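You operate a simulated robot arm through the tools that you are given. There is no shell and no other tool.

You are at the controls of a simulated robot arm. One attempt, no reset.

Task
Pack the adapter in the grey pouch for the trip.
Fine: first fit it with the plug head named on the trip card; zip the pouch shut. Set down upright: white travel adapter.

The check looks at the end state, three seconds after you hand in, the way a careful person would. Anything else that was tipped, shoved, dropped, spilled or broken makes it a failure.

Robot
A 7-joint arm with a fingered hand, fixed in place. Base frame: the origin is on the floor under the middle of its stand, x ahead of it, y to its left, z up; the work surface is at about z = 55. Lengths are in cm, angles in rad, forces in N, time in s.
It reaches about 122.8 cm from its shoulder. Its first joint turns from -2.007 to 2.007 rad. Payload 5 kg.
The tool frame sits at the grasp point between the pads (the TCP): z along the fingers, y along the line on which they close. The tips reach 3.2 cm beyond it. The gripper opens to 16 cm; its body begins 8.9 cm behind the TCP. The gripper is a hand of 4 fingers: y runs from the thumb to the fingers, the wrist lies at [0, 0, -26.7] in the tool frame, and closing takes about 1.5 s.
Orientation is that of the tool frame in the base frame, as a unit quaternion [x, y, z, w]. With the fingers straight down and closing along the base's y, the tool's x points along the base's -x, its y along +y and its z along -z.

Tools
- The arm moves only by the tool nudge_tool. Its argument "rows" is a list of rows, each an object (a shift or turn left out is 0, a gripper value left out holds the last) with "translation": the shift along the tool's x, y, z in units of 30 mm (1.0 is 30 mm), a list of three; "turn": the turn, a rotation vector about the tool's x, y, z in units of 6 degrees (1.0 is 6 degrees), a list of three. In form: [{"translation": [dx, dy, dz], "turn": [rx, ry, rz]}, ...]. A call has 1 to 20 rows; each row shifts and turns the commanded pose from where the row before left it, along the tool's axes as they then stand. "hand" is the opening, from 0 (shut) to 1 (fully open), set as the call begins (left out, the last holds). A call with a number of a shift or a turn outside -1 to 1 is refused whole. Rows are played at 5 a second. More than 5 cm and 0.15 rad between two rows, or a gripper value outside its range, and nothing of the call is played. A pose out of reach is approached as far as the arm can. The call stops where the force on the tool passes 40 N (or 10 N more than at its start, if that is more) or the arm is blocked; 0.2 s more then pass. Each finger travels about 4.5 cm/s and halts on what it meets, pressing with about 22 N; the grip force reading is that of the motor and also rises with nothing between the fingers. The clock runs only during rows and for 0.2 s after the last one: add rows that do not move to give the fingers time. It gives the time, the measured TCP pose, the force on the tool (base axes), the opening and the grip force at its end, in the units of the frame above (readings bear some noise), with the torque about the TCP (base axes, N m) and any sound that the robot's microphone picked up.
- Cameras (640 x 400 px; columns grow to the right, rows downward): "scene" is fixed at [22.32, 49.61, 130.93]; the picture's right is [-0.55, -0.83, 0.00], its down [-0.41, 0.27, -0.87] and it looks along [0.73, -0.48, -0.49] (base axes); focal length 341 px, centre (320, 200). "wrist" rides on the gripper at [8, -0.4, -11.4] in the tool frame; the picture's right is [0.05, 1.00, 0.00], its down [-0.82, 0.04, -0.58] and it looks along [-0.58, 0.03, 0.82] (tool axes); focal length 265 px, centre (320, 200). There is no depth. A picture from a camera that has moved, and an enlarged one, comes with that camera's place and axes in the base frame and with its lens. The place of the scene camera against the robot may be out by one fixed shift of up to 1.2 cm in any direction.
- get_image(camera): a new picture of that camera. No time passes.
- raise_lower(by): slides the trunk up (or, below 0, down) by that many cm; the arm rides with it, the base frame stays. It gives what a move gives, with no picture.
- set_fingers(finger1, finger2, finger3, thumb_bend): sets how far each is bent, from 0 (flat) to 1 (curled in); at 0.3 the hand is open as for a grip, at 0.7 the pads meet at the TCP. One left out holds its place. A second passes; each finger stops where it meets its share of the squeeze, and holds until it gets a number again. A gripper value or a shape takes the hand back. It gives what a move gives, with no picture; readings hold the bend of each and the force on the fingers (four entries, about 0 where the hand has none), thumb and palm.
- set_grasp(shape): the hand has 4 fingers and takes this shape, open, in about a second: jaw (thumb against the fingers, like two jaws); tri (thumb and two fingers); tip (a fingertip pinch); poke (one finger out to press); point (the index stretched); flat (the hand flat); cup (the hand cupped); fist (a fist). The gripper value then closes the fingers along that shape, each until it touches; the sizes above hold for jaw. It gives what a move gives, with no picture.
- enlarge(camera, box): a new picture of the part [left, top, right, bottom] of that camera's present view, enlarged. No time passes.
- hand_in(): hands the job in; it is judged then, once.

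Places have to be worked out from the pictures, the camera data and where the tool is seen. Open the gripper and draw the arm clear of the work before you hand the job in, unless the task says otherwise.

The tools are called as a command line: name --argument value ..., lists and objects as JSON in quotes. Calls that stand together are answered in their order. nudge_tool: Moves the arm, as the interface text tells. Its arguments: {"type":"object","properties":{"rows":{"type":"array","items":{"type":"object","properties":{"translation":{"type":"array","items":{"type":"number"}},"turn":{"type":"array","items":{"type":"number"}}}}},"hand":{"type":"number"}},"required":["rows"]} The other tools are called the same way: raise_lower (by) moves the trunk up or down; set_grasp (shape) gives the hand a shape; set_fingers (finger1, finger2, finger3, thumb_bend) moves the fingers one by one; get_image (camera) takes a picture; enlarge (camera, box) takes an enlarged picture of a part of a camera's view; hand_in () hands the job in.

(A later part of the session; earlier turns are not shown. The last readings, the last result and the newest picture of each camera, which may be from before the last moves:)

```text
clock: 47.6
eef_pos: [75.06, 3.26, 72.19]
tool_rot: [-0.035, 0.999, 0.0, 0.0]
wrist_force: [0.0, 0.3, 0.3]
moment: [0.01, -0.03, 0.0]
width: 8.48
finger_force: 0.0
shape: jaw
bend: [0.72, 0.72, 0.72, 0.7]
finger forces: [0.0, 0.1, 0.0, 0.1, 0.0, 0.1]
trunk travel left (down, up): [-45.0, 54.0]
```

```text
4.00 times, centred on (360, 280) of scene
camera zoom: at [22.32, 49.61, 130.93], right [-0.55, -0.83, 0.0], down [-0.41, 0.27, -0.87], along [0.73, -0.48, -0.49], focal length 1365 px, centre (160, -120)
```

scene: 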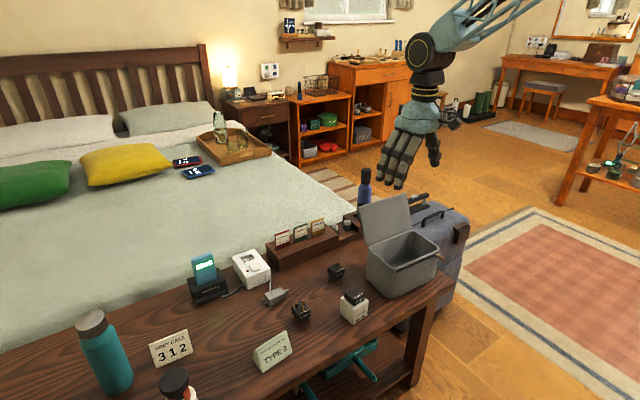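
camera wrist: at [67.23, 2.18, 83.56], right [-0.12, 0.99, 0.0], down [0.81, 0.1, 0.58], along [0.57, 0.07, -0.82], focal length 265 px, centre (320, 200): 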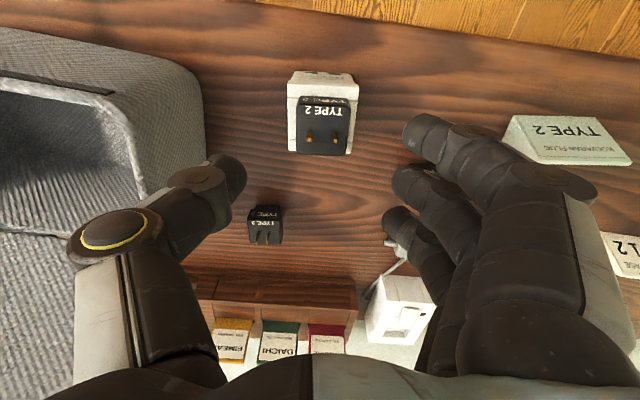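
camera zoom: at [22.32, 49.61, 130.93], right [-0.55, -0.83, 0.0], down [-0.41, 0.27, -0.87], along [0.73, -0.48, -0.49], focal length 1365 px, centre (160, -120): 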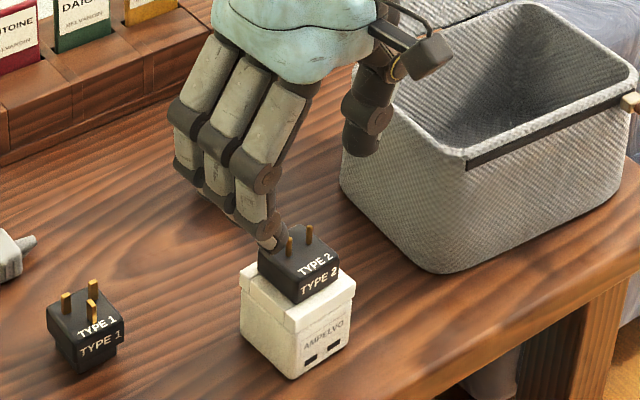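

I enlarge the wrist view for a final check of the adapter centre relative to the hand.

enlarge --camera "wrist" --box '[270, 60, 380, 170]'

```text
3.64 times, centred on (325, 115) of wrist
camera zoom: at [67.23, 2.18, 83.56], right [-0.12, 0.99, 0.0], down [0.81, 0.1, 0.58], along [0.57, 0.07, -0.82], focal length 965 px, centre (302, 509)
```

zoom: 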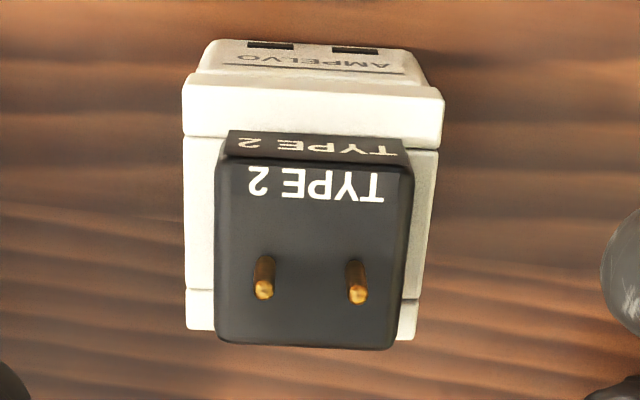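

The adapter centre is within 0.1 cm of the closing midline. I make the small correction and lower to z≈62.5 with the fingers straddling it.

nudge_tool --rows '[{"translation": [0.06, 0.04, 0]}, {"translation": [0, 0, 0.5]}, {"translation": [0, 0, 0.5]}, {"translation": [0, 0, 0.5]}, {"translation": [0, 0, 0.5]}, {"translation": [0, 0, 0.5]}, {"translation": [0, 0, 0.4]}, {"translation": [0, 0, 0.3]}, {"translation": [0, 0, 0]}, {"translation": [0, 0, 0]}]'

enlarge --camera "scene" --box '[320, 250, 400, 330]'

get_image --camera "wrist"

```text
clock: 49.8
eef_pos: [74.51, 3.42, 62.32]
tool_rot: [-0.034, 0.999, 0.0, 0.0]
wrist_force: [0.7, -0.1, -0.4]
moment: [-0.07, 0.01, 0.02]
width: 8.46
finger_force: 0.1
shape: jaw
bend: [0.72, 0.72, 0.72, 0.7]
finger forces: [0.0, 0.0, 0.0, 0.1, 0.0, 0.0]
trunk travel left (down, up): [-45.0, 54.0]
```

```text
5.00 times, centred on (360, 290) of scene
camera zoom: at [22.32, 49.61, 130.93], right [-0.55, -0.83, 0.0], down [-0.41, 0.27, -0.87], along [0.73, -0.48, -0.49], focal length 1706 px, centre (120, -250)
```

zoom: 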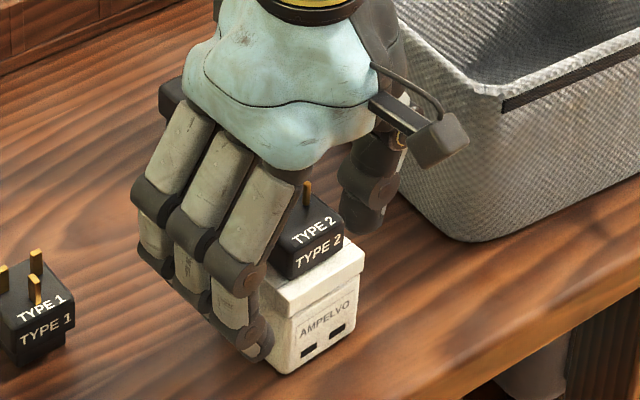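

```text
taken
camera wrist: at [66.79, 2.37, 73.71], right [-0.12, 0.99, 0.0], down [0.81, 0.1, 0.58], along [0.57, 0.07, -0.82], focal length 265 px, centre (320, 200)
```

wrist: 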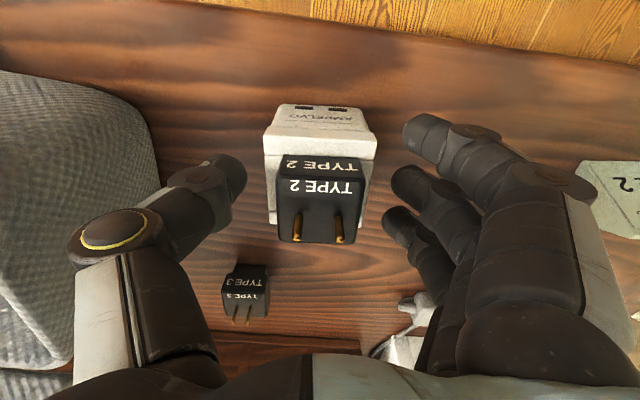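

The hand straddles the adapter symmetrically with tips ~2 cm below its top. I lower 0.4 cm more and close on the rim band.

nudge_tool --rows '[{"translation": [0, 0, 0.13]}, {"translation": [0, 0, 0]}]'

nudge_tool --rows '[{"translation": [0, 0, 0]}, {"translation": [0, 0, 0]}, {"translation": [0, 0, 0]}, {"translation": [0, 0, 0]}, {"translation": [0, 0, 0]}, {"translation": [0, 0, 0]}, {"translation": [0, 0, 0]}]' --hand 0.3

enlarge --camera "scene" --box '[330, 260, 390, 325]'

enlarge --camera "wrist" --box '[220, 80, 440, 250]'

```text
clock: 50.4
eef_pos: [74.65, 3.55, 62.0]
tool_rot: [-0.035, 0.999, 0.0, 0.0]
wrist_force: [0.4, -0.1, -0.9]
moment: [0.02, 0.02, 0.02]
width: 8.48
finger_force: 0.1
shape: jaw
bend: [0.72, 0.72, 0.72, 0.7]
finger forces: [0.1, 0.1, 0.0, 0.1, 0.0, 0.1]
trunk travel left (down, up): [-45.0, 54.0]
```

```text
clock: 52.0
eef_pos: [74.68, 3.53, 61.98]
tool_rot: [-0.034, 0.999, 0.0, -0.001]
wrist_force: [0.0, 0.0, 0.2]
moment: [0.04, -0.01, 0.0]
width: 5.2
finger_force: 21.4
shape: jaw
bend: [0.73, 0.73, 0.73, 0.7]
finger forces: [6.6, 6.7, 6.6, 0.0, 19.7, 0.0]
trunk travel left (down, up): [-45.0, 54.0]
```

```text
6.15 times, centred on (360, 292) of scene
camera zoom: at [22.32, 49.61, 130.93], right [-0.55, -0.83, 0.0], down [-0.41, 0.27, -0.87], along [0.73, -0.48, -0.49], focal length 2100 px, centre (74, -369)
```

zoom: 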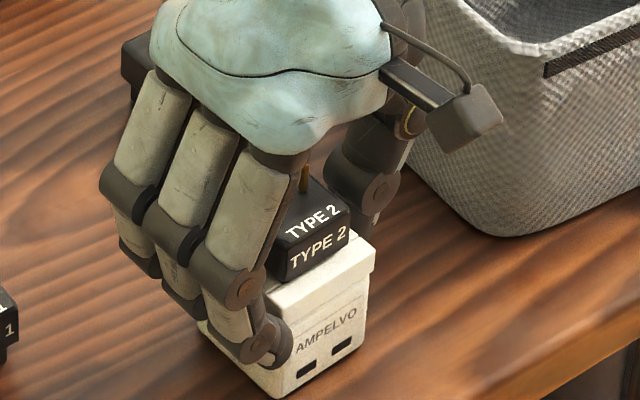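

```text
2.35 times, centred on (330, 165) of wrist
camera zoom: at [66.77, 2.39, 73.37], right [-0.12, 0.99, 0.0], down [0.81, 0.1, 0.58], along [0.57, 0.07, -0.82], focal length 624 px, centre (296, 282)
```

zoom: 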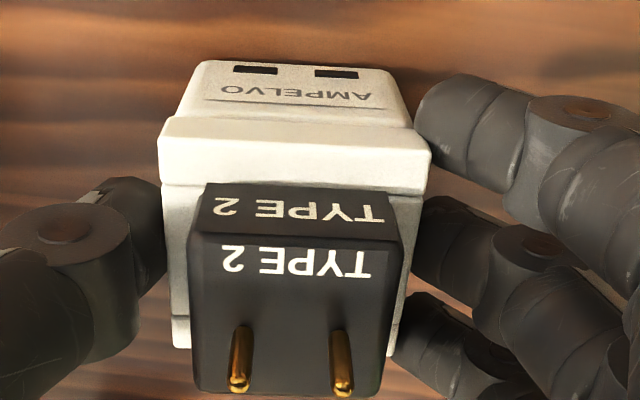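

All three fingers (6.6 N each) and the thumb (19.7 N) hold the adapter, which is still upright. I lift slowly 2 cm and check for tilt.

nudge_tool --rows '[{"translation": [0, 0, -0.1]}, {"translation": [0, 0, -0.15]}, {"translation": [0, 0, -0.2]}, {"translation": [0, 0, -0.2]}, {"translation": [0, 0, 0]}, {"translation": [0, 0, 0]}]'

enlarge --camera "scene" --box '[330, 255, 390, 320]'

enlarge --camera "wrist" --box '[220, 80, 440, 250]'

```text
clock: 53.4
eef_pos: [74.37, 3.51, 64.06]
tool_rot: [-0.036, 0.999, 0.0, 0.0]
wrist_force: [-0.3, -0.2, -3.2]
moment: [0.0, 0.01, 0.02]
width: 5.22
finger_force: 22.5
shape: jaw
bend: [0.73, 0.73, 0.73, 0.7]
finger forces: [6.6, 6.6, 6.7, 0.0, 19.9, 0.0]
trunk travel left (down, up): [-45.0, 54.0]
```

```text
6.15 times, centred on (360, 288) of scene
camera zoom: at [22.32, 49.61, 130.93], right [-0.55, -0.83, 0.0], down [-0.41, 0.27, -0.87], along [0.73, -0.48, -0.49], focal length 2100 px, centre (74, -338)
```

zoom: 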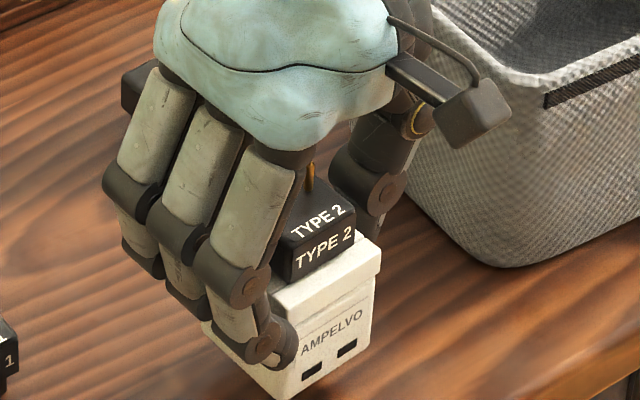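

```text
2.35 times, centred on (330, 165) of wrist
camera zoom: at [66.59, 2.38, 75.35], right [-0.12, 0.99, 0.0], down [0.81, 0.1, 0.58], along [0.57, 0.07, -0.82], focal length 624 px, centre (296, 282)
```

zoom: 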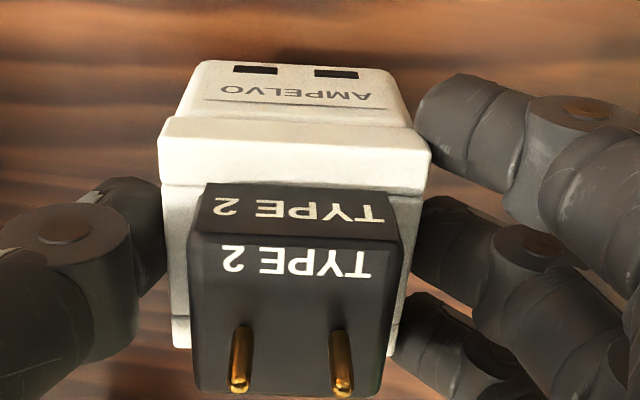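

The adapter lifted cleanly and stays unchanged in the grip. I raise to z≈77.5, yaw -6° to align with the pouch, and carry it over the pouch centre (≈78.9, -19).

nudge_tool --rows '[{"translation": [0, 0, -0.5]}, {"translation": [0, 0, -0.8]}, {"translation": [0, 0, -0.8]}, {"translation": [0, 0, -0.8]}, {"translation": [0, 0, -0.8]}, {"translation": [0, 0, -0.8]}, {"turn": [0, 0, 0.5]}, {"turn": [0, 0, 0.5]}, {"translation": [0, 0, 0]}]'

nudge_tool --rows '[{"translation": [-0.1, -0.3, 0]}, {"translation": [-0.15, -0.65, 0]}, {"translation": [-0.15, -0.65, 0]}, {"translation": [-0.15, -0.65, 0]}, {"translation": [-0.15, -0.65, 0]}, {"translation": [-0.15, -0.65, 0]}, {"translation": [-0.15, -0.65, 0]}, {"translation": [-0.15, -0.65, 0]}, {"translation": [-0.15, -0.65, 0]}, {"translation": [-0.15, -0.65, 0]}, {"translation": [-0.15, -0.65, 0]}, {"translation": [-0.113, -0.61, 0]}, {"translation": [0, 0, 0]}, {"translation": [0, 0, 0]}]'

get_image --camera "wrist"

get_image --camera "scene"

```text
clock: 55.4
eef_pos: [74.29, 3.37, 77.4]
tool_rot: [0.017, 1.0, 0.001, 0.001]
wrist_force: [0.4, -0.6, -2.4]
moment: [0.02, 0.01, -0.03]
width: 5.21
finger_force: 22.2
shape: jaw
bend: [0.73, 0.73, 0.73, 0.7]
finger forces: [6.7, 6.6, 6.5, 0.0, 19.8, 0.0]
trunk travel left (down, up): [-45.0, 54.0]
```

```text
clock: 58.4
eef_pos: [78.9, -18.75, 77.42]
tool_rot: [0.017, 1.0, 0.0, 0.001]
wrist_force: [0.6, 0.5, -2.5]
moment: [0.03, 0.02, -0.02]
width: 5.23
finger_force: 22.3
shape: jaw
bend: [0.73, 0.73, 0.73, 0.7]
finger forces: [6.6, 6.6, 6.6, 0.1, 20.0, 0.0]
trunk travel left (down, up): [-45.0, 54.0]
```

```text
taken
camera wrist: at [70.94, -19.02, 88.77], right [-0.02, 1.0, 0.0], down [0.82, 0.01, 0.58], along [0.58, 0.01, -0.82], focal length 265 px, centre (320, 200)
```

wrist: 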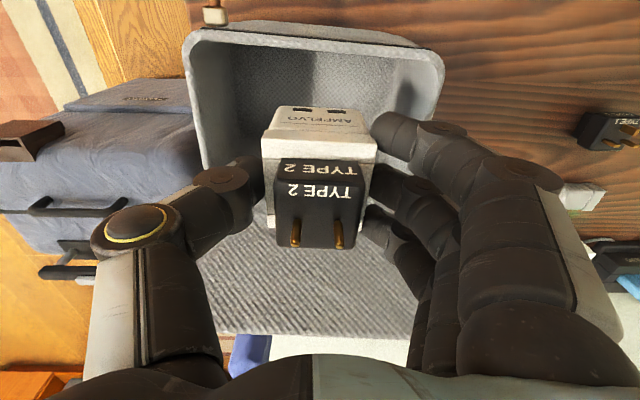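

```text
taken
```

scene: 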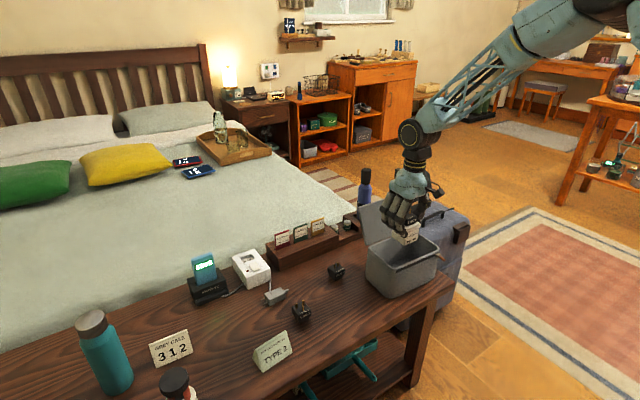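

The adapter hangs centred over the pouch opening. I turn another -1.5° to match the pouch and lower 10.8 cm, then check clearances at the rim.

nudge_tool --rows '[{"turn": [0, 0, 0.25]}, {"translation": [0, 0, 0.4]}, {"translation": [0, 0, 0.5]}, {"translation": [0, 0, 0.5]}, {"translation": [0, 0, 0.5]}, {"translation": [0, 0, 0.5]}, {"translation": [0, 0, 0.5]}, {"translation": [0, 0, 0.4]}, {"translation": [0, 0, 0.3]}, {"translation": [0, 0, 0]}, {"translation": [0, 0, 0]}]'

get_image --camera "wrist"

enlarge --camera "scene" --box '[350, 180, 450, 300]'

```text
clock: 60.8
eef_pos: [79.04, -18.84, 66.68]
tool_rot: [0.03, 1.0, 0.0, 0.001]
wrist_force: [0.2, 0.9, -2.4]
moment: [0.02, 0.0, 0.03]
width: 5.21
finger_force: 22.4
shape: jaw
bend: [0.73, 0.73, 0.73, 0.7]
finger forces: [6.8, 6.7, 6.7, 0.1, 20.0, 0.0]
trunk travel left (down, up): [-45.0, 54.0]
```

```text
taken
camera wrist: at [71.04, -18.88, 77.99], right [0.01, 1.0, 0.0], down [0.82, -0.01, 0.58], along [0.58, 0.0, -0.82], focal length 265 px, centre (320, 200)
```

wrist: 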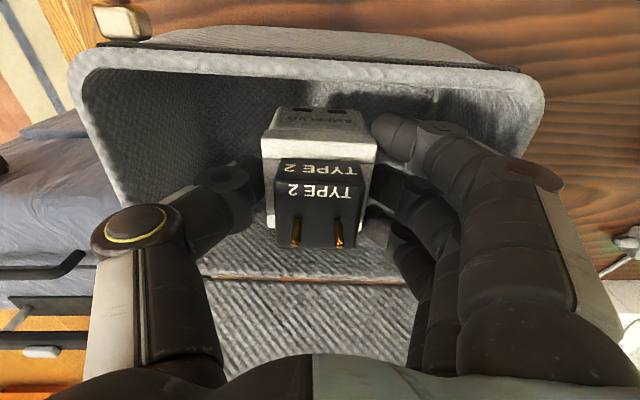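

```text
3.33 times, centred on (400, 240) of scene
camera zoom: at [22.32, 49.61, 130.93], right [-0.55, -0.83, 0.0], down [-0.41, 0.27, -0.87], along [0.73, -0.48, -0.49], focal length 1138 px, centre (53, 67)
```

zoom: 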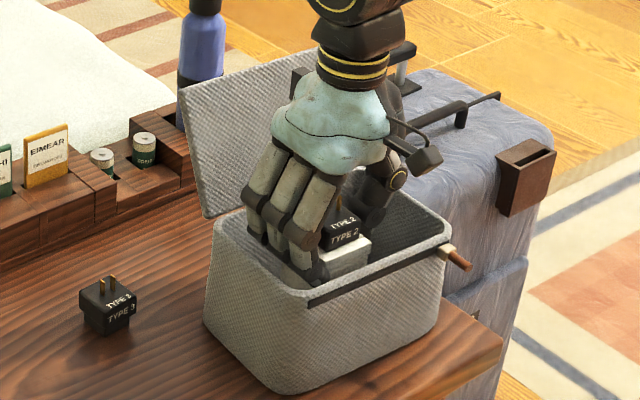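

Clearances at the rim are about 1 cm on both sides. I keep lowering in small steps toward the floor, watching the vertical force.

nudge_tool --rows '[{"translation": [0, 0, 0.25]}, {"translation": [0, 0, 0.25]}, {"translation": [0, 0, 0.25]}, {"translation": [0, 0, 0.25]}, {"translation": [0, 0, 0.1]}, {"translation": [0, 0, 0]}]'

get_image --camera "wrist"

enlarge --camera "scene" --box '[360, 200, 440, 280]'

```text
clock: 62.2
eef_pos: [79.08, -18.87, 63.23]
tool_rot: [0.031, 1.0, 0.0, 0.001]
wrist_force: [-0.3, 0.0, -1.2]
moment: [0.0, 0.0, 0.02]
width: 5.23
finger_force: 22.0
shape: jaw
bend: [0.73, 0.73, 0.73, 0.7]
finger forces: [6.7, 6.7, 6.6, 0.0, 20.0, 0.0]
trunk travel left (down, up): [-45.0, 54.0]
```

```text
taken
camera wrist: at [71.06, -18.92, 74.56], right [0.01, 1.0, 0.0], down [0.82, -0.01, 0.58], along [0.58, 0.0, -0.82], focal length 265 px, centre (320, 200)
```

wrist: 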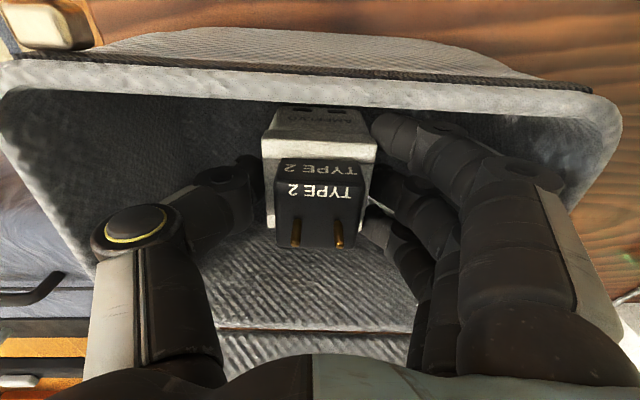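

```text
5.00 times, centred on (400, 240) of scene
camera zoom: at [22.32, 49.61, 130.93], right [-0.55, -0.83, 0.0], down [-0.41, 0.27, -0.87], along [0.73, -0.48, -0.49], focal length 1706 px, centre (-80, 0)
```

zoom: 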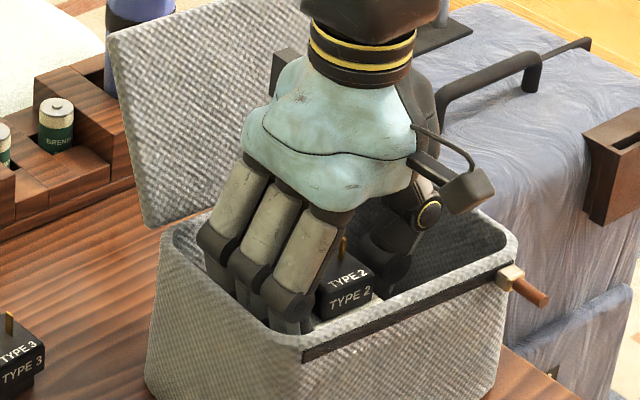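

No contact yet (adapter bottom ≈ z 56.2). I lower another 0.4 cm in tiny steps.

nudge_tool --rows '[{"translation": [0, 0, 0.05]}, {"translation": [0, 0, 0.05]}, {"translation": [0, 0, 0.04]}, {"translation": [0, 0, 0]}]'

```text
clock: 63.2
eef_pos: [78.82, -18.96, 62.91]
tool_rot: [0.031, 1.0, 0.0, 0.0]
wrist_force: [-0.9, 0.3, -2.5]
moment: [0.01, 0.0, -0.02]
width: 5.21
finger_force: 22.3
shape: jaw
bend: [0.73, 0.73, 0.73, 0.7]
finger forces: [6.7, 6.7, 6.7, 0.0, 19.9, 0.1]
trunk travel left (down, up): [-45.0, 54.0]
```

Still hanging free (-2.5 N is the weight). I lower a further 0.3 cm.

nudge_tool --rows '[{"translation": [0, 0, 0.04]}, {"translation": [0, 0, 0.04]}, {"translation": [0, 0, 0.03]}, {"translation": [0, 0, 0]}]'

```text
clock: 64.2
eef_pos: [78.96, -18.87, 62.81]
tool_rot: [0.03, 1.0, 0.0, -0.001]
wrist_force: [-0.7, -0.9, 5.0]
moment: [-0.02, 0.03, -0.01]
width: 5.21
finger_force: 22.2
shape: jaw
bend: [0.73, 0.73, 0.73, 0.7]
finger forces: [6.7, 6.8, 6.7, 0.0, 21.5, 0.0]
trunk travel left (down, up): [-45.0, 54.0]
```

Force changed to +5 N: the adapter is on the pouch floor. I open the jaw modestly to ~6.8 cm to release without touching the walls.

nudge_tool --rows '[{"translation": [0, 0, 0]}, {"translation": [0, 0, 0]}, {"translation": [0, 0, 0]}, {"translation": [0, 0, 0]}, {"translation": [0, 0, 0]}]' --hand 0.43

get_image --camera "wrist"

enlarge --camera "scene" --box '[360, 200, 440, 280]'

```text
clock: 65.4
eef_pos: [78.92, -18.94, 62.83]
tool_rot: [0.031, 1.0, 0.0, 0.0]
wrist_force: [0.3, -0.6, 0.1]
moment: [0.0, 0.04, 0.05]
width: 6.78
finger_force: 0.1
shape: jaw
bend: [0.73, 0.73, 0.73, 0.7]
finger forces: [0.1, 0.1, 0.0, 0.0, 0.0, 0.0]
trunk travel left (down, up): [-45.0, 54.0]
```

```text
taken
camera wrist: at [71.03, -18.93, 74.06], right [0.01, 1.0, 0.0], down [0.82, -0.01, 0.58], along [0.58, 0.0, -0.82], focal length 265 px, centre (320, 200)
```

wrist: 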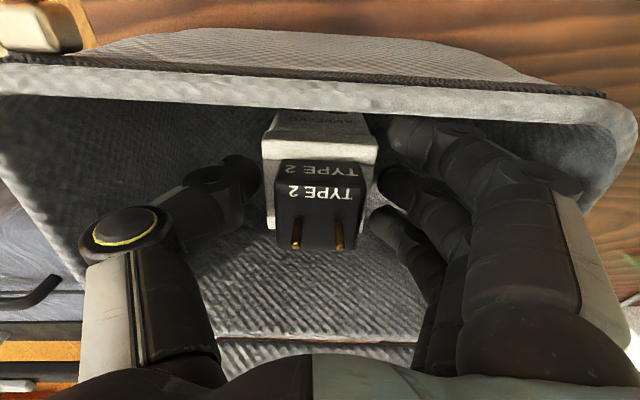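

```text
5.00 times, centred on (400, 240) of scene
camera zoom: at [22.32, 49.61, 130.93], right [-0.55, -0.83, 0.0], down [-0.41, 0.27, -0.87], along [0.73, -0.48, -0.49], focal length 1706 px, centre (-80, 0)
```

zoom: 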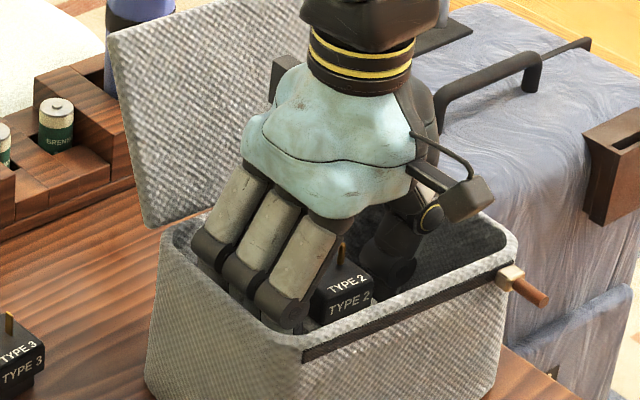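

Released with zero forces and the adapter stays upright. I lift the hand straight up out of the pouch.

nudge_tool --rows '[{"translation": [0, 0, -0.2]}, {"translation": [0, 0, -0.4]}, {"translation": [0, 0, -0.5]}, {"translation": [0, 0, -0.6]}, {"translation": [0, 0, -0.7]}, {"translation": [0, 0, -0.8]}, {"translation": [0, 0, -0.9]}, {"translation": [0, 0, -0.9]}, {"translation": [0, 0, -0.9]}, {"translation": [0, 0, 0]}, {"translation": [0, 0, 0]}]'

get_image --camera "wrist"

enlarge --camera "scene" --box '[350, 180, 450, 300]'

```text
clock: 67.8
eef_pos: [78.85, -18.88, 80.28]
tool_rot: [0.031, 1.0, 0.0, 0.001]
wrist_force: [-0.7, -0.2, -0.4]
moment: [-0.02, 0.03, -0.01]
width: 6.79
finger_force: 0.0
shape: jaw
bend: [0.73, 0.73, 0.73, 0.7]
finger forces: [0.0, 0.0, 0.0, 0.0, 0.0, 0.1]
trunk travel left (down, up): [-45.0, 54.0]
```

```text
taken
camera wrist: at [70.89, -18.95, 91.62], right [0.01, 1.0, 0.0], down [0.82, -0.01, 0.58], along [0.58, 0.0, -0.82], focal length 265 px, centre (320, 200)
```

wrist: 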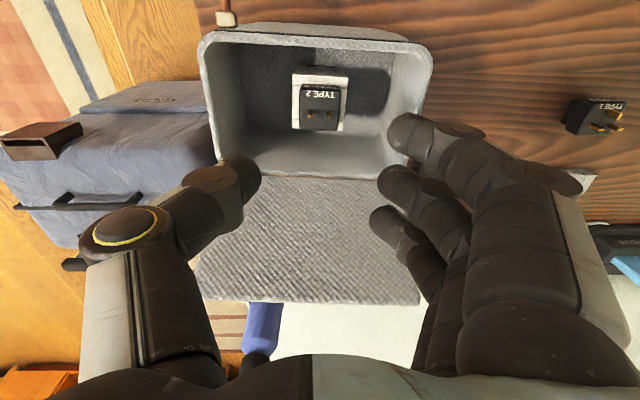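

```text
3.33 times, centred on (400, 240) of scene
camera zoom: at [22.32, 49.61, 130.93], right [-0.55, -0.83, 0.0], down [-0.41, 0.27, -0.87], along [0.73, -0.48, -0.49], focal length 1138 px, centre (53, 67)
```

zoom: 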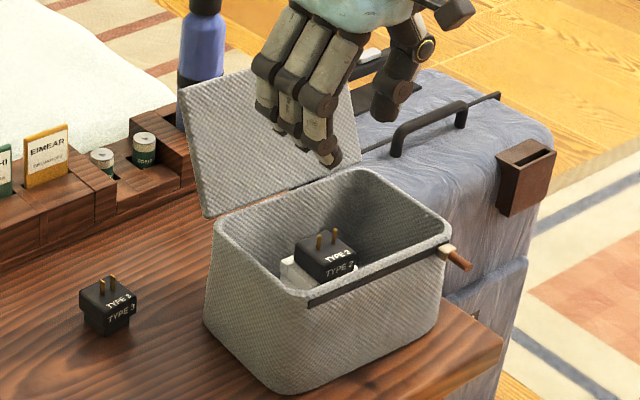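

The adapter with its TYPE 2 head stands upright in the pouch, pins below the rim. Next is the lid, leaning back with its top edge near (92, z 77). I raise the hand and yaw it about -86° so the fingers can go behind the lid with the thumb in front.

nudge_tool --rows '[{"translation": [0, 0, -0.9]}, {"translation": [0, 0, -0.9]}, {"translation": [0, 0, -0.9]}, {"translation": [0, 0, -0.9]}, {"translation": [0, 0, -0.9]}, {"turn": [0, 0, 0.96]}, {"turn": [0, 0, 0.96]}, {"turn": [0, 0, 0.96]}, {"turn": [0, 0, 0.96]}, {"turn": [0, 0, 0.96]}, {"turn": [0, 0, 0.96]}, {"turn": [0, 0, 0.96]}, {"turn": [0, 0, 0.96]}, {"turn": [0, 0, 0.96]}, {"turn": [0, 0, 0.96]}, {"turn": [0, 0, 0.96]}, {"turn": [0, 0, 0.96]}, {"turn": [0, 0, 0.96]}, {"turn": [0, 0, 0.96]}, {"turn": [0, 0, 0.96]}]' --hand 0.5

get_image --camera "wrist"

get_image --camera "scene"

```text
clock: 72.0
eef_pos: [78.92, -18.98, 93.83]
tool_rot: [0.706, 0.708, 0.0, 0.0]
wrist_force: [-0.1, -0.3, -0.6]
moment: [-0.01, -0.01, 0.01]
width: 7.92
finger_force: 0.1
shape: jaw
bend: [0.72, 0.72, 0.72, 0.7]
finger forces: [0.1, 0.0, 0.0, 0.0, 0.0, 0.1]
trunk travel left (down, up): [-45.0, 54.0]
```

```text
taken
camera wrist: at [78.61, -10.96, 105.11], right [1.0, 0.05, 0.0], down [0.04, -0.82, 0.58], along [0.03, -0.58, -0.82], focal length 265 px, centre (320, 200)
```

wrist: 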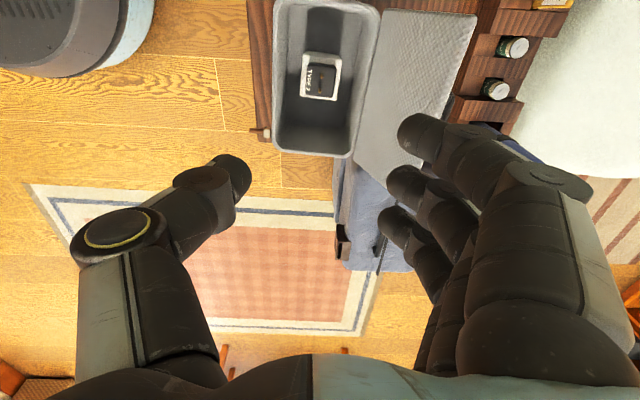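

```text
taken
```

scene: 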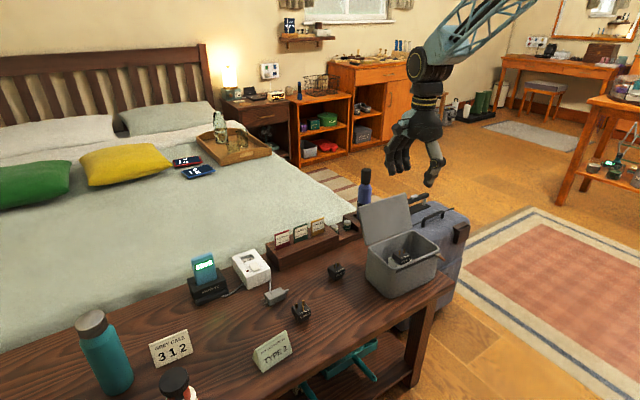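

The hand is now yawed -90° (fingers toward +x). I enlarge to check the lid's edge and the blue bottle behind it before descending.

enlarge --camera "wrist" --box '[340, 0, 580, 190]'

enlarge --camera "scene" --box '[330, 150, 450, 260]'

```text
2.11 times, centred on (460, 95) of wrist
camera zoom: at [78.61, -10.96, 105.11], right [1.0, 0.05, 0.0], down [0.04, -0.82, 0.58], along [0.03, -0.58, -0.82], focal length 559 px, centre (25, 421)
```

zoom: 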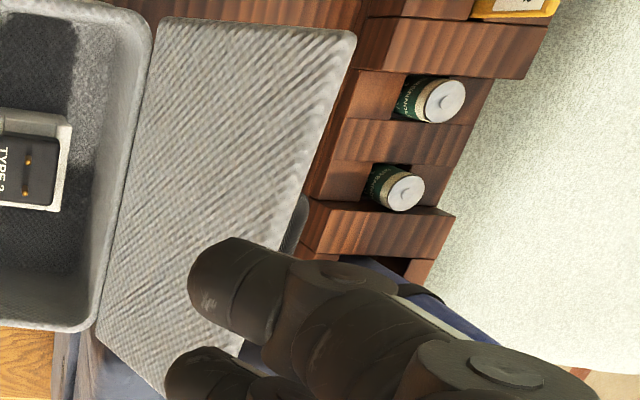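

```text
3.64 times, centred on (390, 205) of scene
camera zoom: at [22.32, 49.61, 130.93], right [-0.55, -0.83, 0.0], down [-0.41, 0.27, -0.87], along [0.73, -0.48, -0.49], focal length 1241 px, centre (66, 182)
```

zoom: 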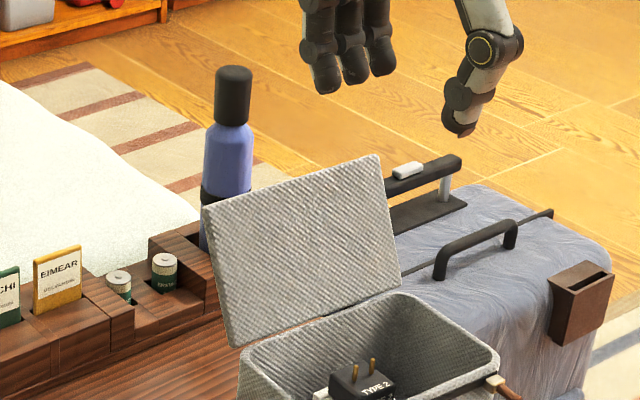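

The bottle stands farther back (about x 106, y -26), leaving ample room behind the lid. There is a dark object peeking out right behind the lid, so I zoom in on it.

enlarge --camera "wrist" --box '[420, 60, 520, 140]'

enlarge --camera "scene" --box '[335, 185, 400, 240]'

```text
5.00 times, centred on (470, 100) of wrist
camera zoom: at [78.61, -10.96, 105.11], right [1.0, 0.05, 0.0], down [0.04, -0.82, 0.58], along [0.03, -0.58, -0.82], focal length 1327 px, centre (-430, 700)
```

zoom: 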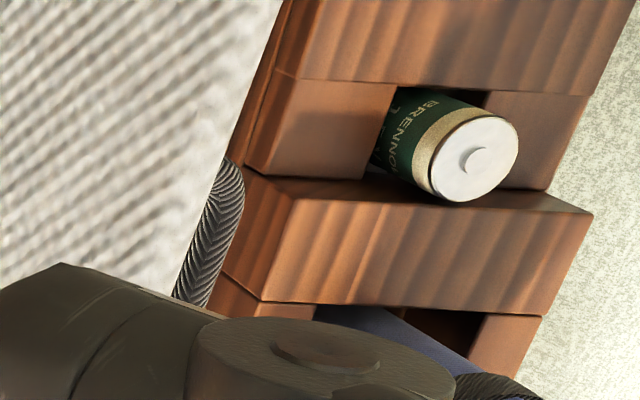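

```text
7.27 times, centred on (368, 212) of scene
camera zoom: at [22.32, 49.61, 130.93], right [-0.55, -0.83, 0.0], down [-0.41, 0.27, -0.87], along [0.73, -0.48, -0.49], focal length 2482 px, centre (-26, 109)
```

zoom: 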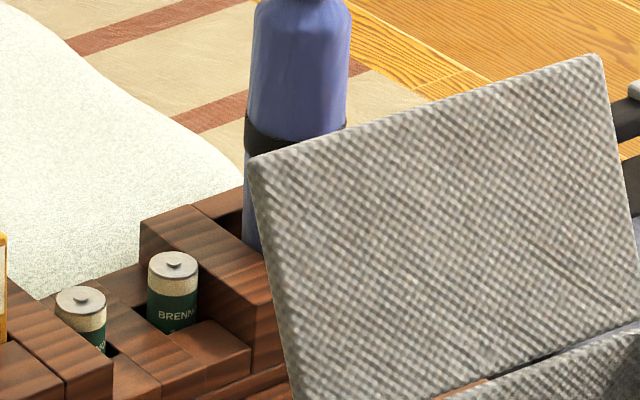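

The ribbed dark piece is a webbing loop on the lid's outer face; harmless. I move above the lid's top edge: fingers behind, thumb in front (TCP ≈ 91.5, -15.5, 93.8).

nudge_tool --rows '[{"translation": [0.193, 0.7, 0]}, {"translation": [0.193, 0.7, 0]}, {"translation": [0.193, 0.7, 0]}, {"translation": [0.193, 0.7, 0]}, {"translation": [0.193, 0.7, 0]}, {"translation": [0.193, 0.7, 0]}, {"translation": [0, 0, 0]}, {"translation": [0, 0, 0]}]'

get_image --camera "wrist"

enlarge --camera "scene" --box '[340, 110, 460, 270]'

```text
clock: 73.8
eef_pos: [91.52, -15.43, 93.85]
tool_rot: [0.706, 0.708, 0.0, 0.0]
wrist_force: [0.5, 0.1, 0.3]
moment: [-0.01, 0.01, 0.0]
width: 7.95
finger_force: 0.0
shape: jaw
bend: [0.72, 0.72, 0.72, 0.7]
finger forces: [0.1, 0.1, 0.0, 0.1, 0.0, 0.1]
trunk travel left (down, up): [-45.0, 54.0]
```

```text
taken
camera wrist: at [91.21, -7.57, 105.19], right [1.0, 0.05, 0.0], down [0.04, -0.82, 0.58], along [0.03, -0.58, -0.82], focal length 265 px, centre (320, 200)
```

wrist: 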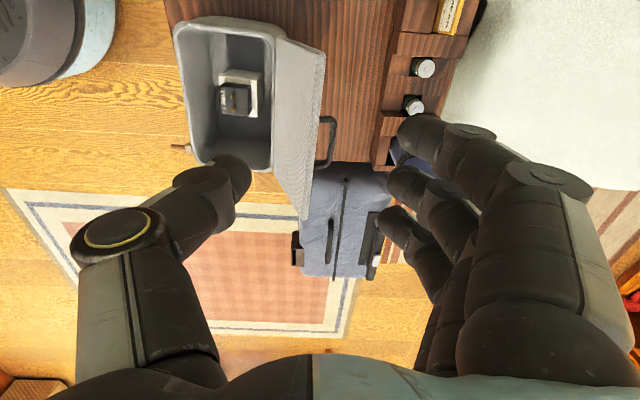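

```text
2.50 times, centred on (400, 190) of scene
camera zoom: at [22.32, 49.61, 130.93], right [-0.55, -0.83, 0.0], down [-0.41, 0.27, -0.87], along [0.73, -0.48, -0.49], focal length 853 px, centre (120, 225)
```

zoom: 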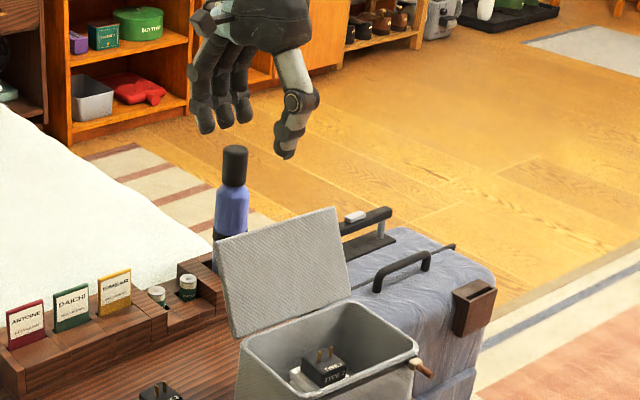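

The thumb and fingers straddle the lid's top edge with a few cm to spare. I descend to TCP z≈76.5.

nudge_tool --rows '[{"translation": [0, 0, 0.72]}, {"translation": [0, 0, 0.72]}, {"translation": [0, 0, 0.72]}, {"translation": [0, 0, 0.72]}, {"translation": [0, 0, 0.72]}, {"translation": [0, 0, 0.72]}, {"translation": [0, 0, 0.72]}, {"translation": [0, 0, 0.72]}, {"translation": [0, 0, 0]}, {"translation": [0, 0, 0]}]'

get_image --camera "wrist"

enlarge --camera "scene" --box '[340, 150, 460, 290]'

```text
clock: 76.0
eef_pos: [91.37, -15.6, 76.41]
tool_rot: [0.706, 0.708, 0.0, -0.001]
wrist_force: [-0.7, 0.0, 0.5]
moment: [-0.01, -0.01, -0.01]
width: 7.94
finger_force: 0.0
shape: jaw
bend: [0.72, 0.72, 0.72, 0.7]
finger forces: [0.0, 0.1, 0.0, 0.0, 0.1, 0.0]
trunk travel left (down, up): [-45.0, 54.0]
```

```text
taken
camera wrist: at [91.0, -7.75, 87.71], right [1.0, 0.05, 0.0], down [0.04, -0.82, 0.58], along [0.03, -0.58, -0.82], focal length 265 px, centre (320, 200)
```

wrist: 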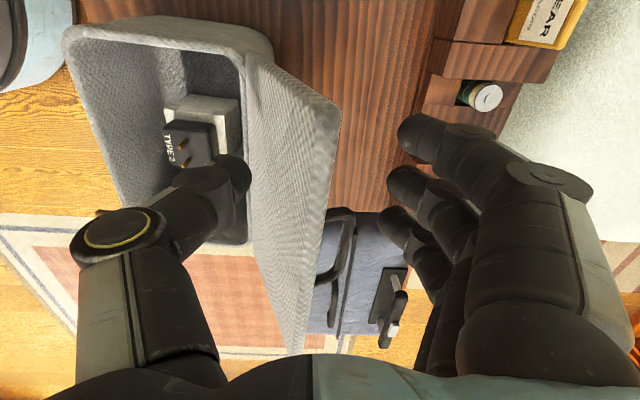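

```text
2.86 times, centred on (400, 220) of scene
camera zoom: at [22.32, 49.61, 130.93], right [-0.55, -0.83, 0.0], down [-0.41, 0.27, -0.87], along [0.73, -0.48, -0.49], focal length 975 px, centre (91, 143)
```

zoom: 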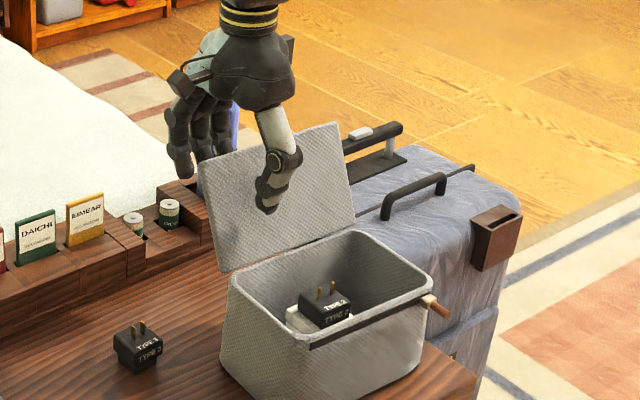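

The fingers are behind the lid and the thumb in front, clear of everything. I drag toward -x about 5 cm to pick up the lid with the finger pads and watch the force.

nudge_tool --rows '[{"translation": [0, -0.3, 0]}, {"translation": [0, -0.3, 0]}, {"translation": [0, -0.3, 0]}, {"translation": [0, -0.3, 0]}, {"translation": [0, -0.25, 0]}, {"translation": [0, -0.25, 0]}, {"translation": [0, 0, 0]}]'

get_image --camera "wrist"

enlarge --camera "scene" --box '[340, 150, 460, 290]'

```text
clock: 77.6
eef_pos: [86.38, -15.6, 76.42]
tool_rot: [0.706, 0.708, 0.0, 0.0]
wrist_force: [0.6, 0.1, -0.2]
moment: [-0.01, -0.01, -0.01]
width: 7.94
finger_force: 0.0
shape: jaw
bend: [0.72, 0.72, 0.72, 0.7]
finger forces: [0.1, 0.1, 0.1, 0.1, 0.0, 0.0]
trunk travel left (down, up): [-45.0, 54.0]
```

```text
taken
camera wrist: at [86.02, -7.69, 87.86], right [1.0, 0.05, 0.0], down [0.04, -0.82, 0.58], along [0.03, -0.58, -0.82], focal length 265 px, centre (320, 200)
```

wrist: 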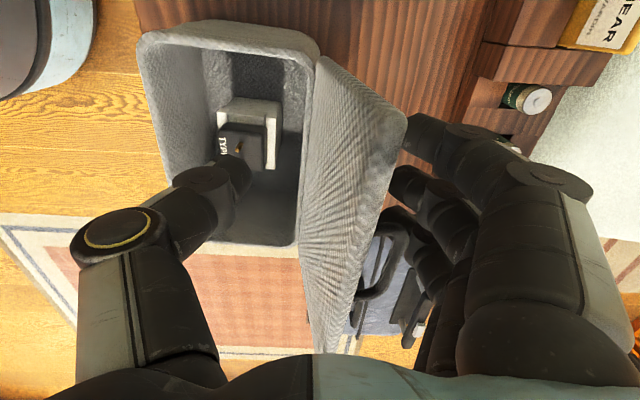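

```text
2.86 times, centred on (400, 220) of scene
camera zoom: at [22.32, 49.61, 130.93], right [-0.55, -0.83, 0.0], down [-0.41, 0.27, -0.87], along [0.73, -0.48, -0.49], focal length 975 px, centre (91, 143)
```

zoom: 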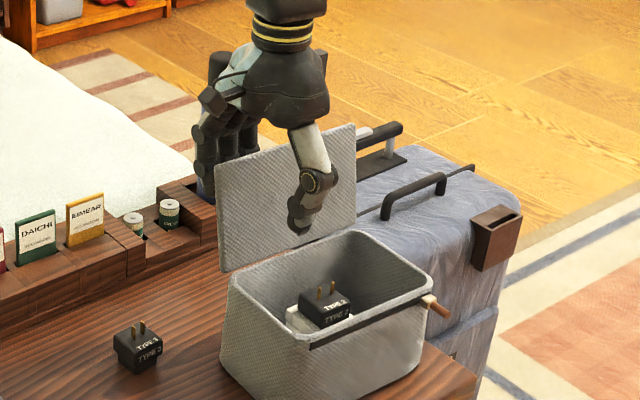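

The lid is following the fingers with almost no resistance. I continue 8 cm toward -x past vertical.

nudge_tool --rows '[{"translation": [0, -0.3, 0]}, {"translation": [0, -0.3, 0]}, {"translation": [0, -0.3, 0]}, {"translation": [0, -0.3, 0]}, {"translation": [0, -0.3, 0]}, {"translation": [0, -0.3, 0]}, {"translation": [0, -0.3, 0]}, {"translation": [0, -0.3, 0]}, {"translation": [0, -0.27, 0]}, {"translation": [0, 0, 0]}]'

get_image --camera "wrist"

enlarge --camera "scene" --box '[340, 150, 460, 290]'

```text
clock: 79.8
eef_pos: [78.49, -15.32, 76.53]
tool_rot: [0.707, 0.707, 0.0, 0.0]
wrist_force: [-0.4, 0.6, -0.2]
moment: [0.02, -0.02, 0.01]
width: 7.99
finger_force: 0.0
shape: jaw
bend: [0.72, 0.72, 0.72, 0.7]
finger forces: [0.0, 0.1, 0.1, 0.0, 0.1, 0.1]
trunk travel left (down, up): [-45.0, 54.0]
```

```text
taken
camera wrist: at [78.22, -7.51, 87.79], right [1.0, 0.05, 0.0], down [0.04, -0.82, 0.58], along [0.03, -0.58, -0.82], focal length 265 px, centre (320, 200)
```

wrist: 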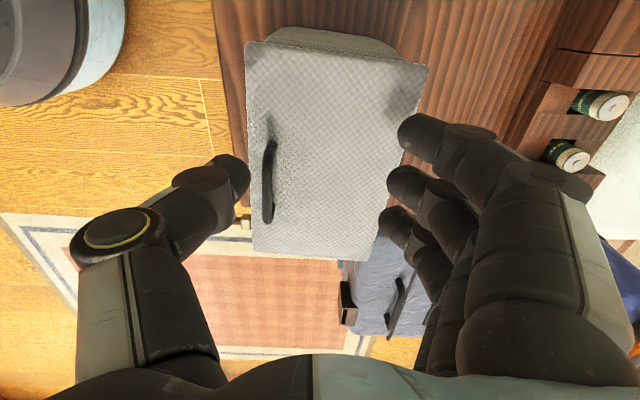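

```text
2.86 times, centred on (400, 220) of scene
camera zoom: at [22.32, 49.61, 130.93], right [-0.55, -0.83, 0.0], down [-0.41, 0.27, -0.87], along [0.73, -0.48, -0.49], focal length 975 px, centre (91, 143)
```

zoom: 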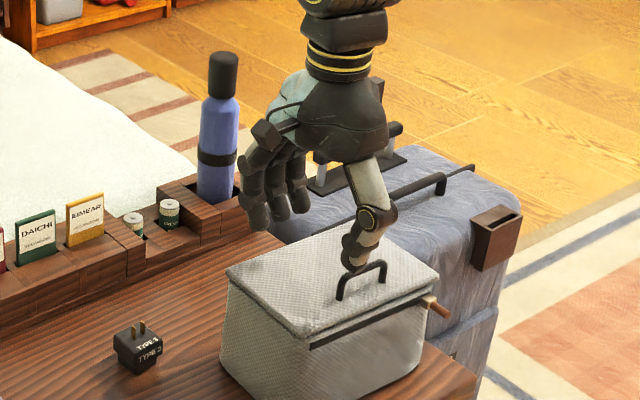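

The lid fell shut on its own. I raise the hand and inspect the lid and the zip slider.

nudge_tool --rows '[{"translation": [0, 0, -0.8]}, {"translation": [0, 0, -0.8]}, {"translation": [0, 0, -0.8]}, {"translation": [0, 0, -0.8]}, {"translation": [0, 0, -0.8]}, {"translation": [0, 0, -0.8]}, {"translation": [0, 0, 0]}, {"translation": [0, 0, 0]}]'

get_image --camera "wrist"

enlarge --camera "scene" --box '[355, 215, 455, 300]'

enlarge --camera "scene" --box '[400, 235, 450, 275]'

```text
clock: 81.6
eef_pos: [78.38, -15.34, 90.69]
tool_rot: [0.707, 0.708, 0.0, 0.001]
wrist_force: [0.0, -0.1, -0.5]
moment: [-0.02, -0.01, 0.03]
width: 7.98
finger_force: 0.1
shape: jaw
bend: [0.72, 0.72, 0.72, 0.7]
finger forces: [0.0, 0.0, 0.0, 0.1, 0.0, 0.1]
trunk travel left (down, up): [-45.0, 54.0]
```

```text
taken
camera wrist: at [78.0, -7.4, 102.08], right [1.0, 0.05, 0.0], down [0.04, -0.82, 0.58], along [0.03, -0.58, -0.82], focal length 265 px, centre (320, 200)
```

wrist: 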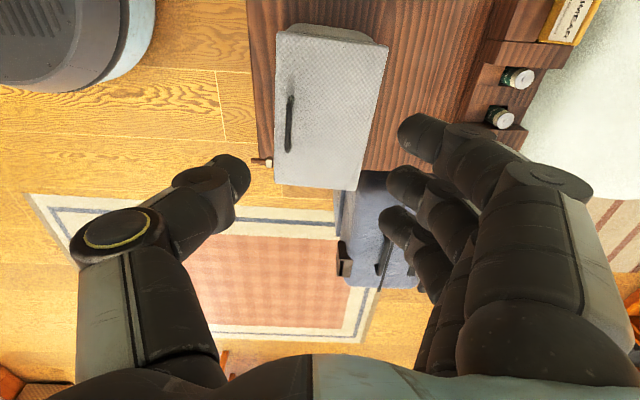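

```text
4.71 times, centred on (405, 258) of scene
camera zoom: at [22.32, 49.61, 130.93], right [-0.55, -0.83, 0.0], down [-0.41, 0.27, -0.87], along [0.73, -0.48, -0.49], focal length 1606 px, centre (-80, -71)
```

zoom: 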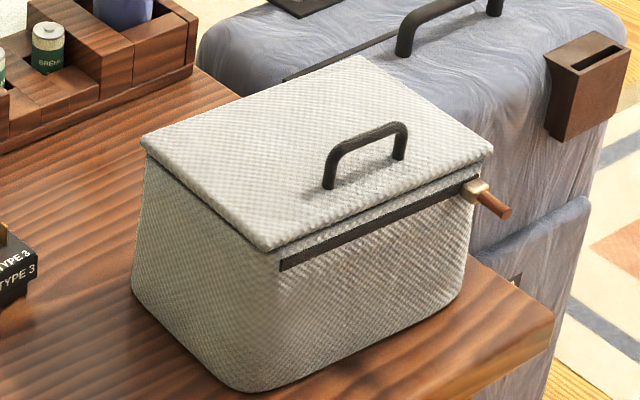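

```text
10.00 times, centred on (425, 255) of scene
camera zoom: at [22.32, 49.61, 130.93], right [-0.55, -0.83, 0.0], down [-0.41, 0.27, -0.87], along [0.73, -0.48, -0.49], focal length 3412 px, centre (-730, -350)
```

zoom: 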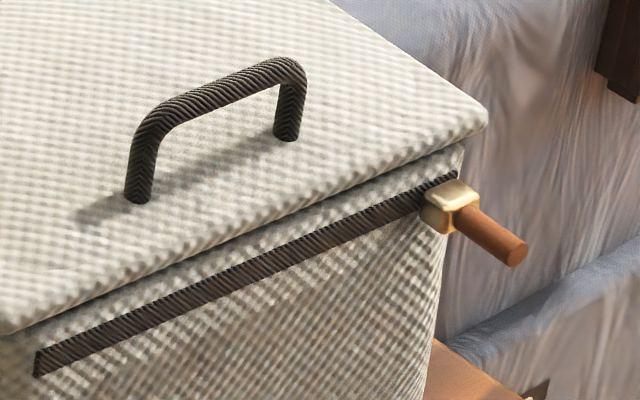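

The lid is closed on the rim; the zip slider with its leather pull (pointing toward me, -x) is at the -y end. I try the "poke" shape in the air here to see if one finger can push the pull along the track.

set_grasp --shape "poke"

get_image --camera "wrist"

enlarge --camera "scene" --box '[350, 90, 470, 220]'

```text
clock: 82.5
eef_pos: [78.29, -15.37, 90.87]
tool_rot: [0.707, 0.707, 0.0, -0.001]
wrist_force: [0.1, 0.5, -0.4]
moment: [0.01, -0.04, -0.01]
width: 0.0
finger_force: 0.0
shape: poke
bend: [1.0, 1.0, 1.0, 0.47]
finger forces: [0.0, 0.0, 0.0, 0.0, 0.0, 0.0]
trunk travel left (down, up): [-45.0, 54.0]
```

```text
taken
camera wrist: at [77.99, -7.4, 102.08], right [1.0, 0.05, 0.0], down [0.04, -0.82, 0.58], along [0.03, -0.58, -0.82], focal length 265 px, centre (320, 200)
```

wrist: 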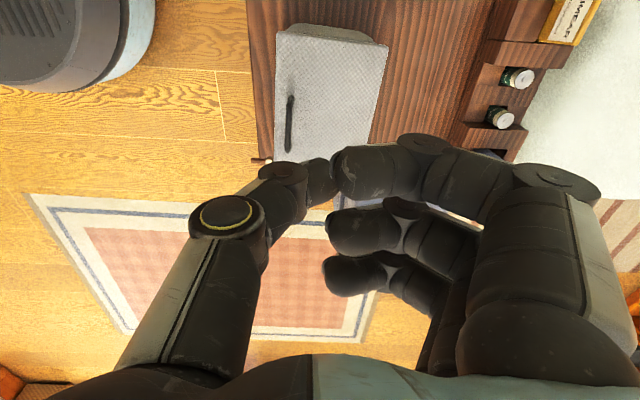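

```text
3.08 times, centred on (410, 155) of scene
camera zoom: at [22.32, 49.61, 130.93], right [-0.55, -0.83, 0.0], down [-0.41, 0.27, -0.87], along [0.73, -0.48, -0.49], focal length 1050 px, centre (43, 338)
```

zoom: 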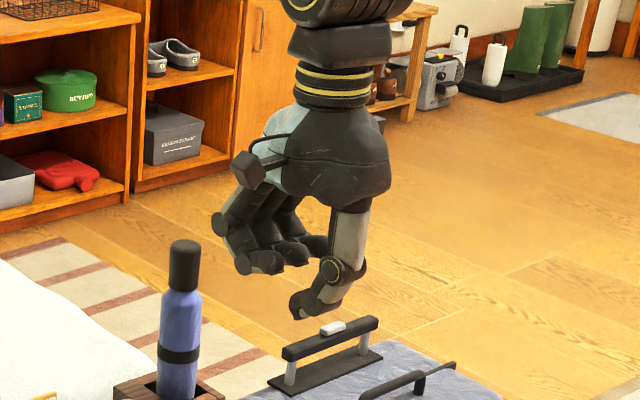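

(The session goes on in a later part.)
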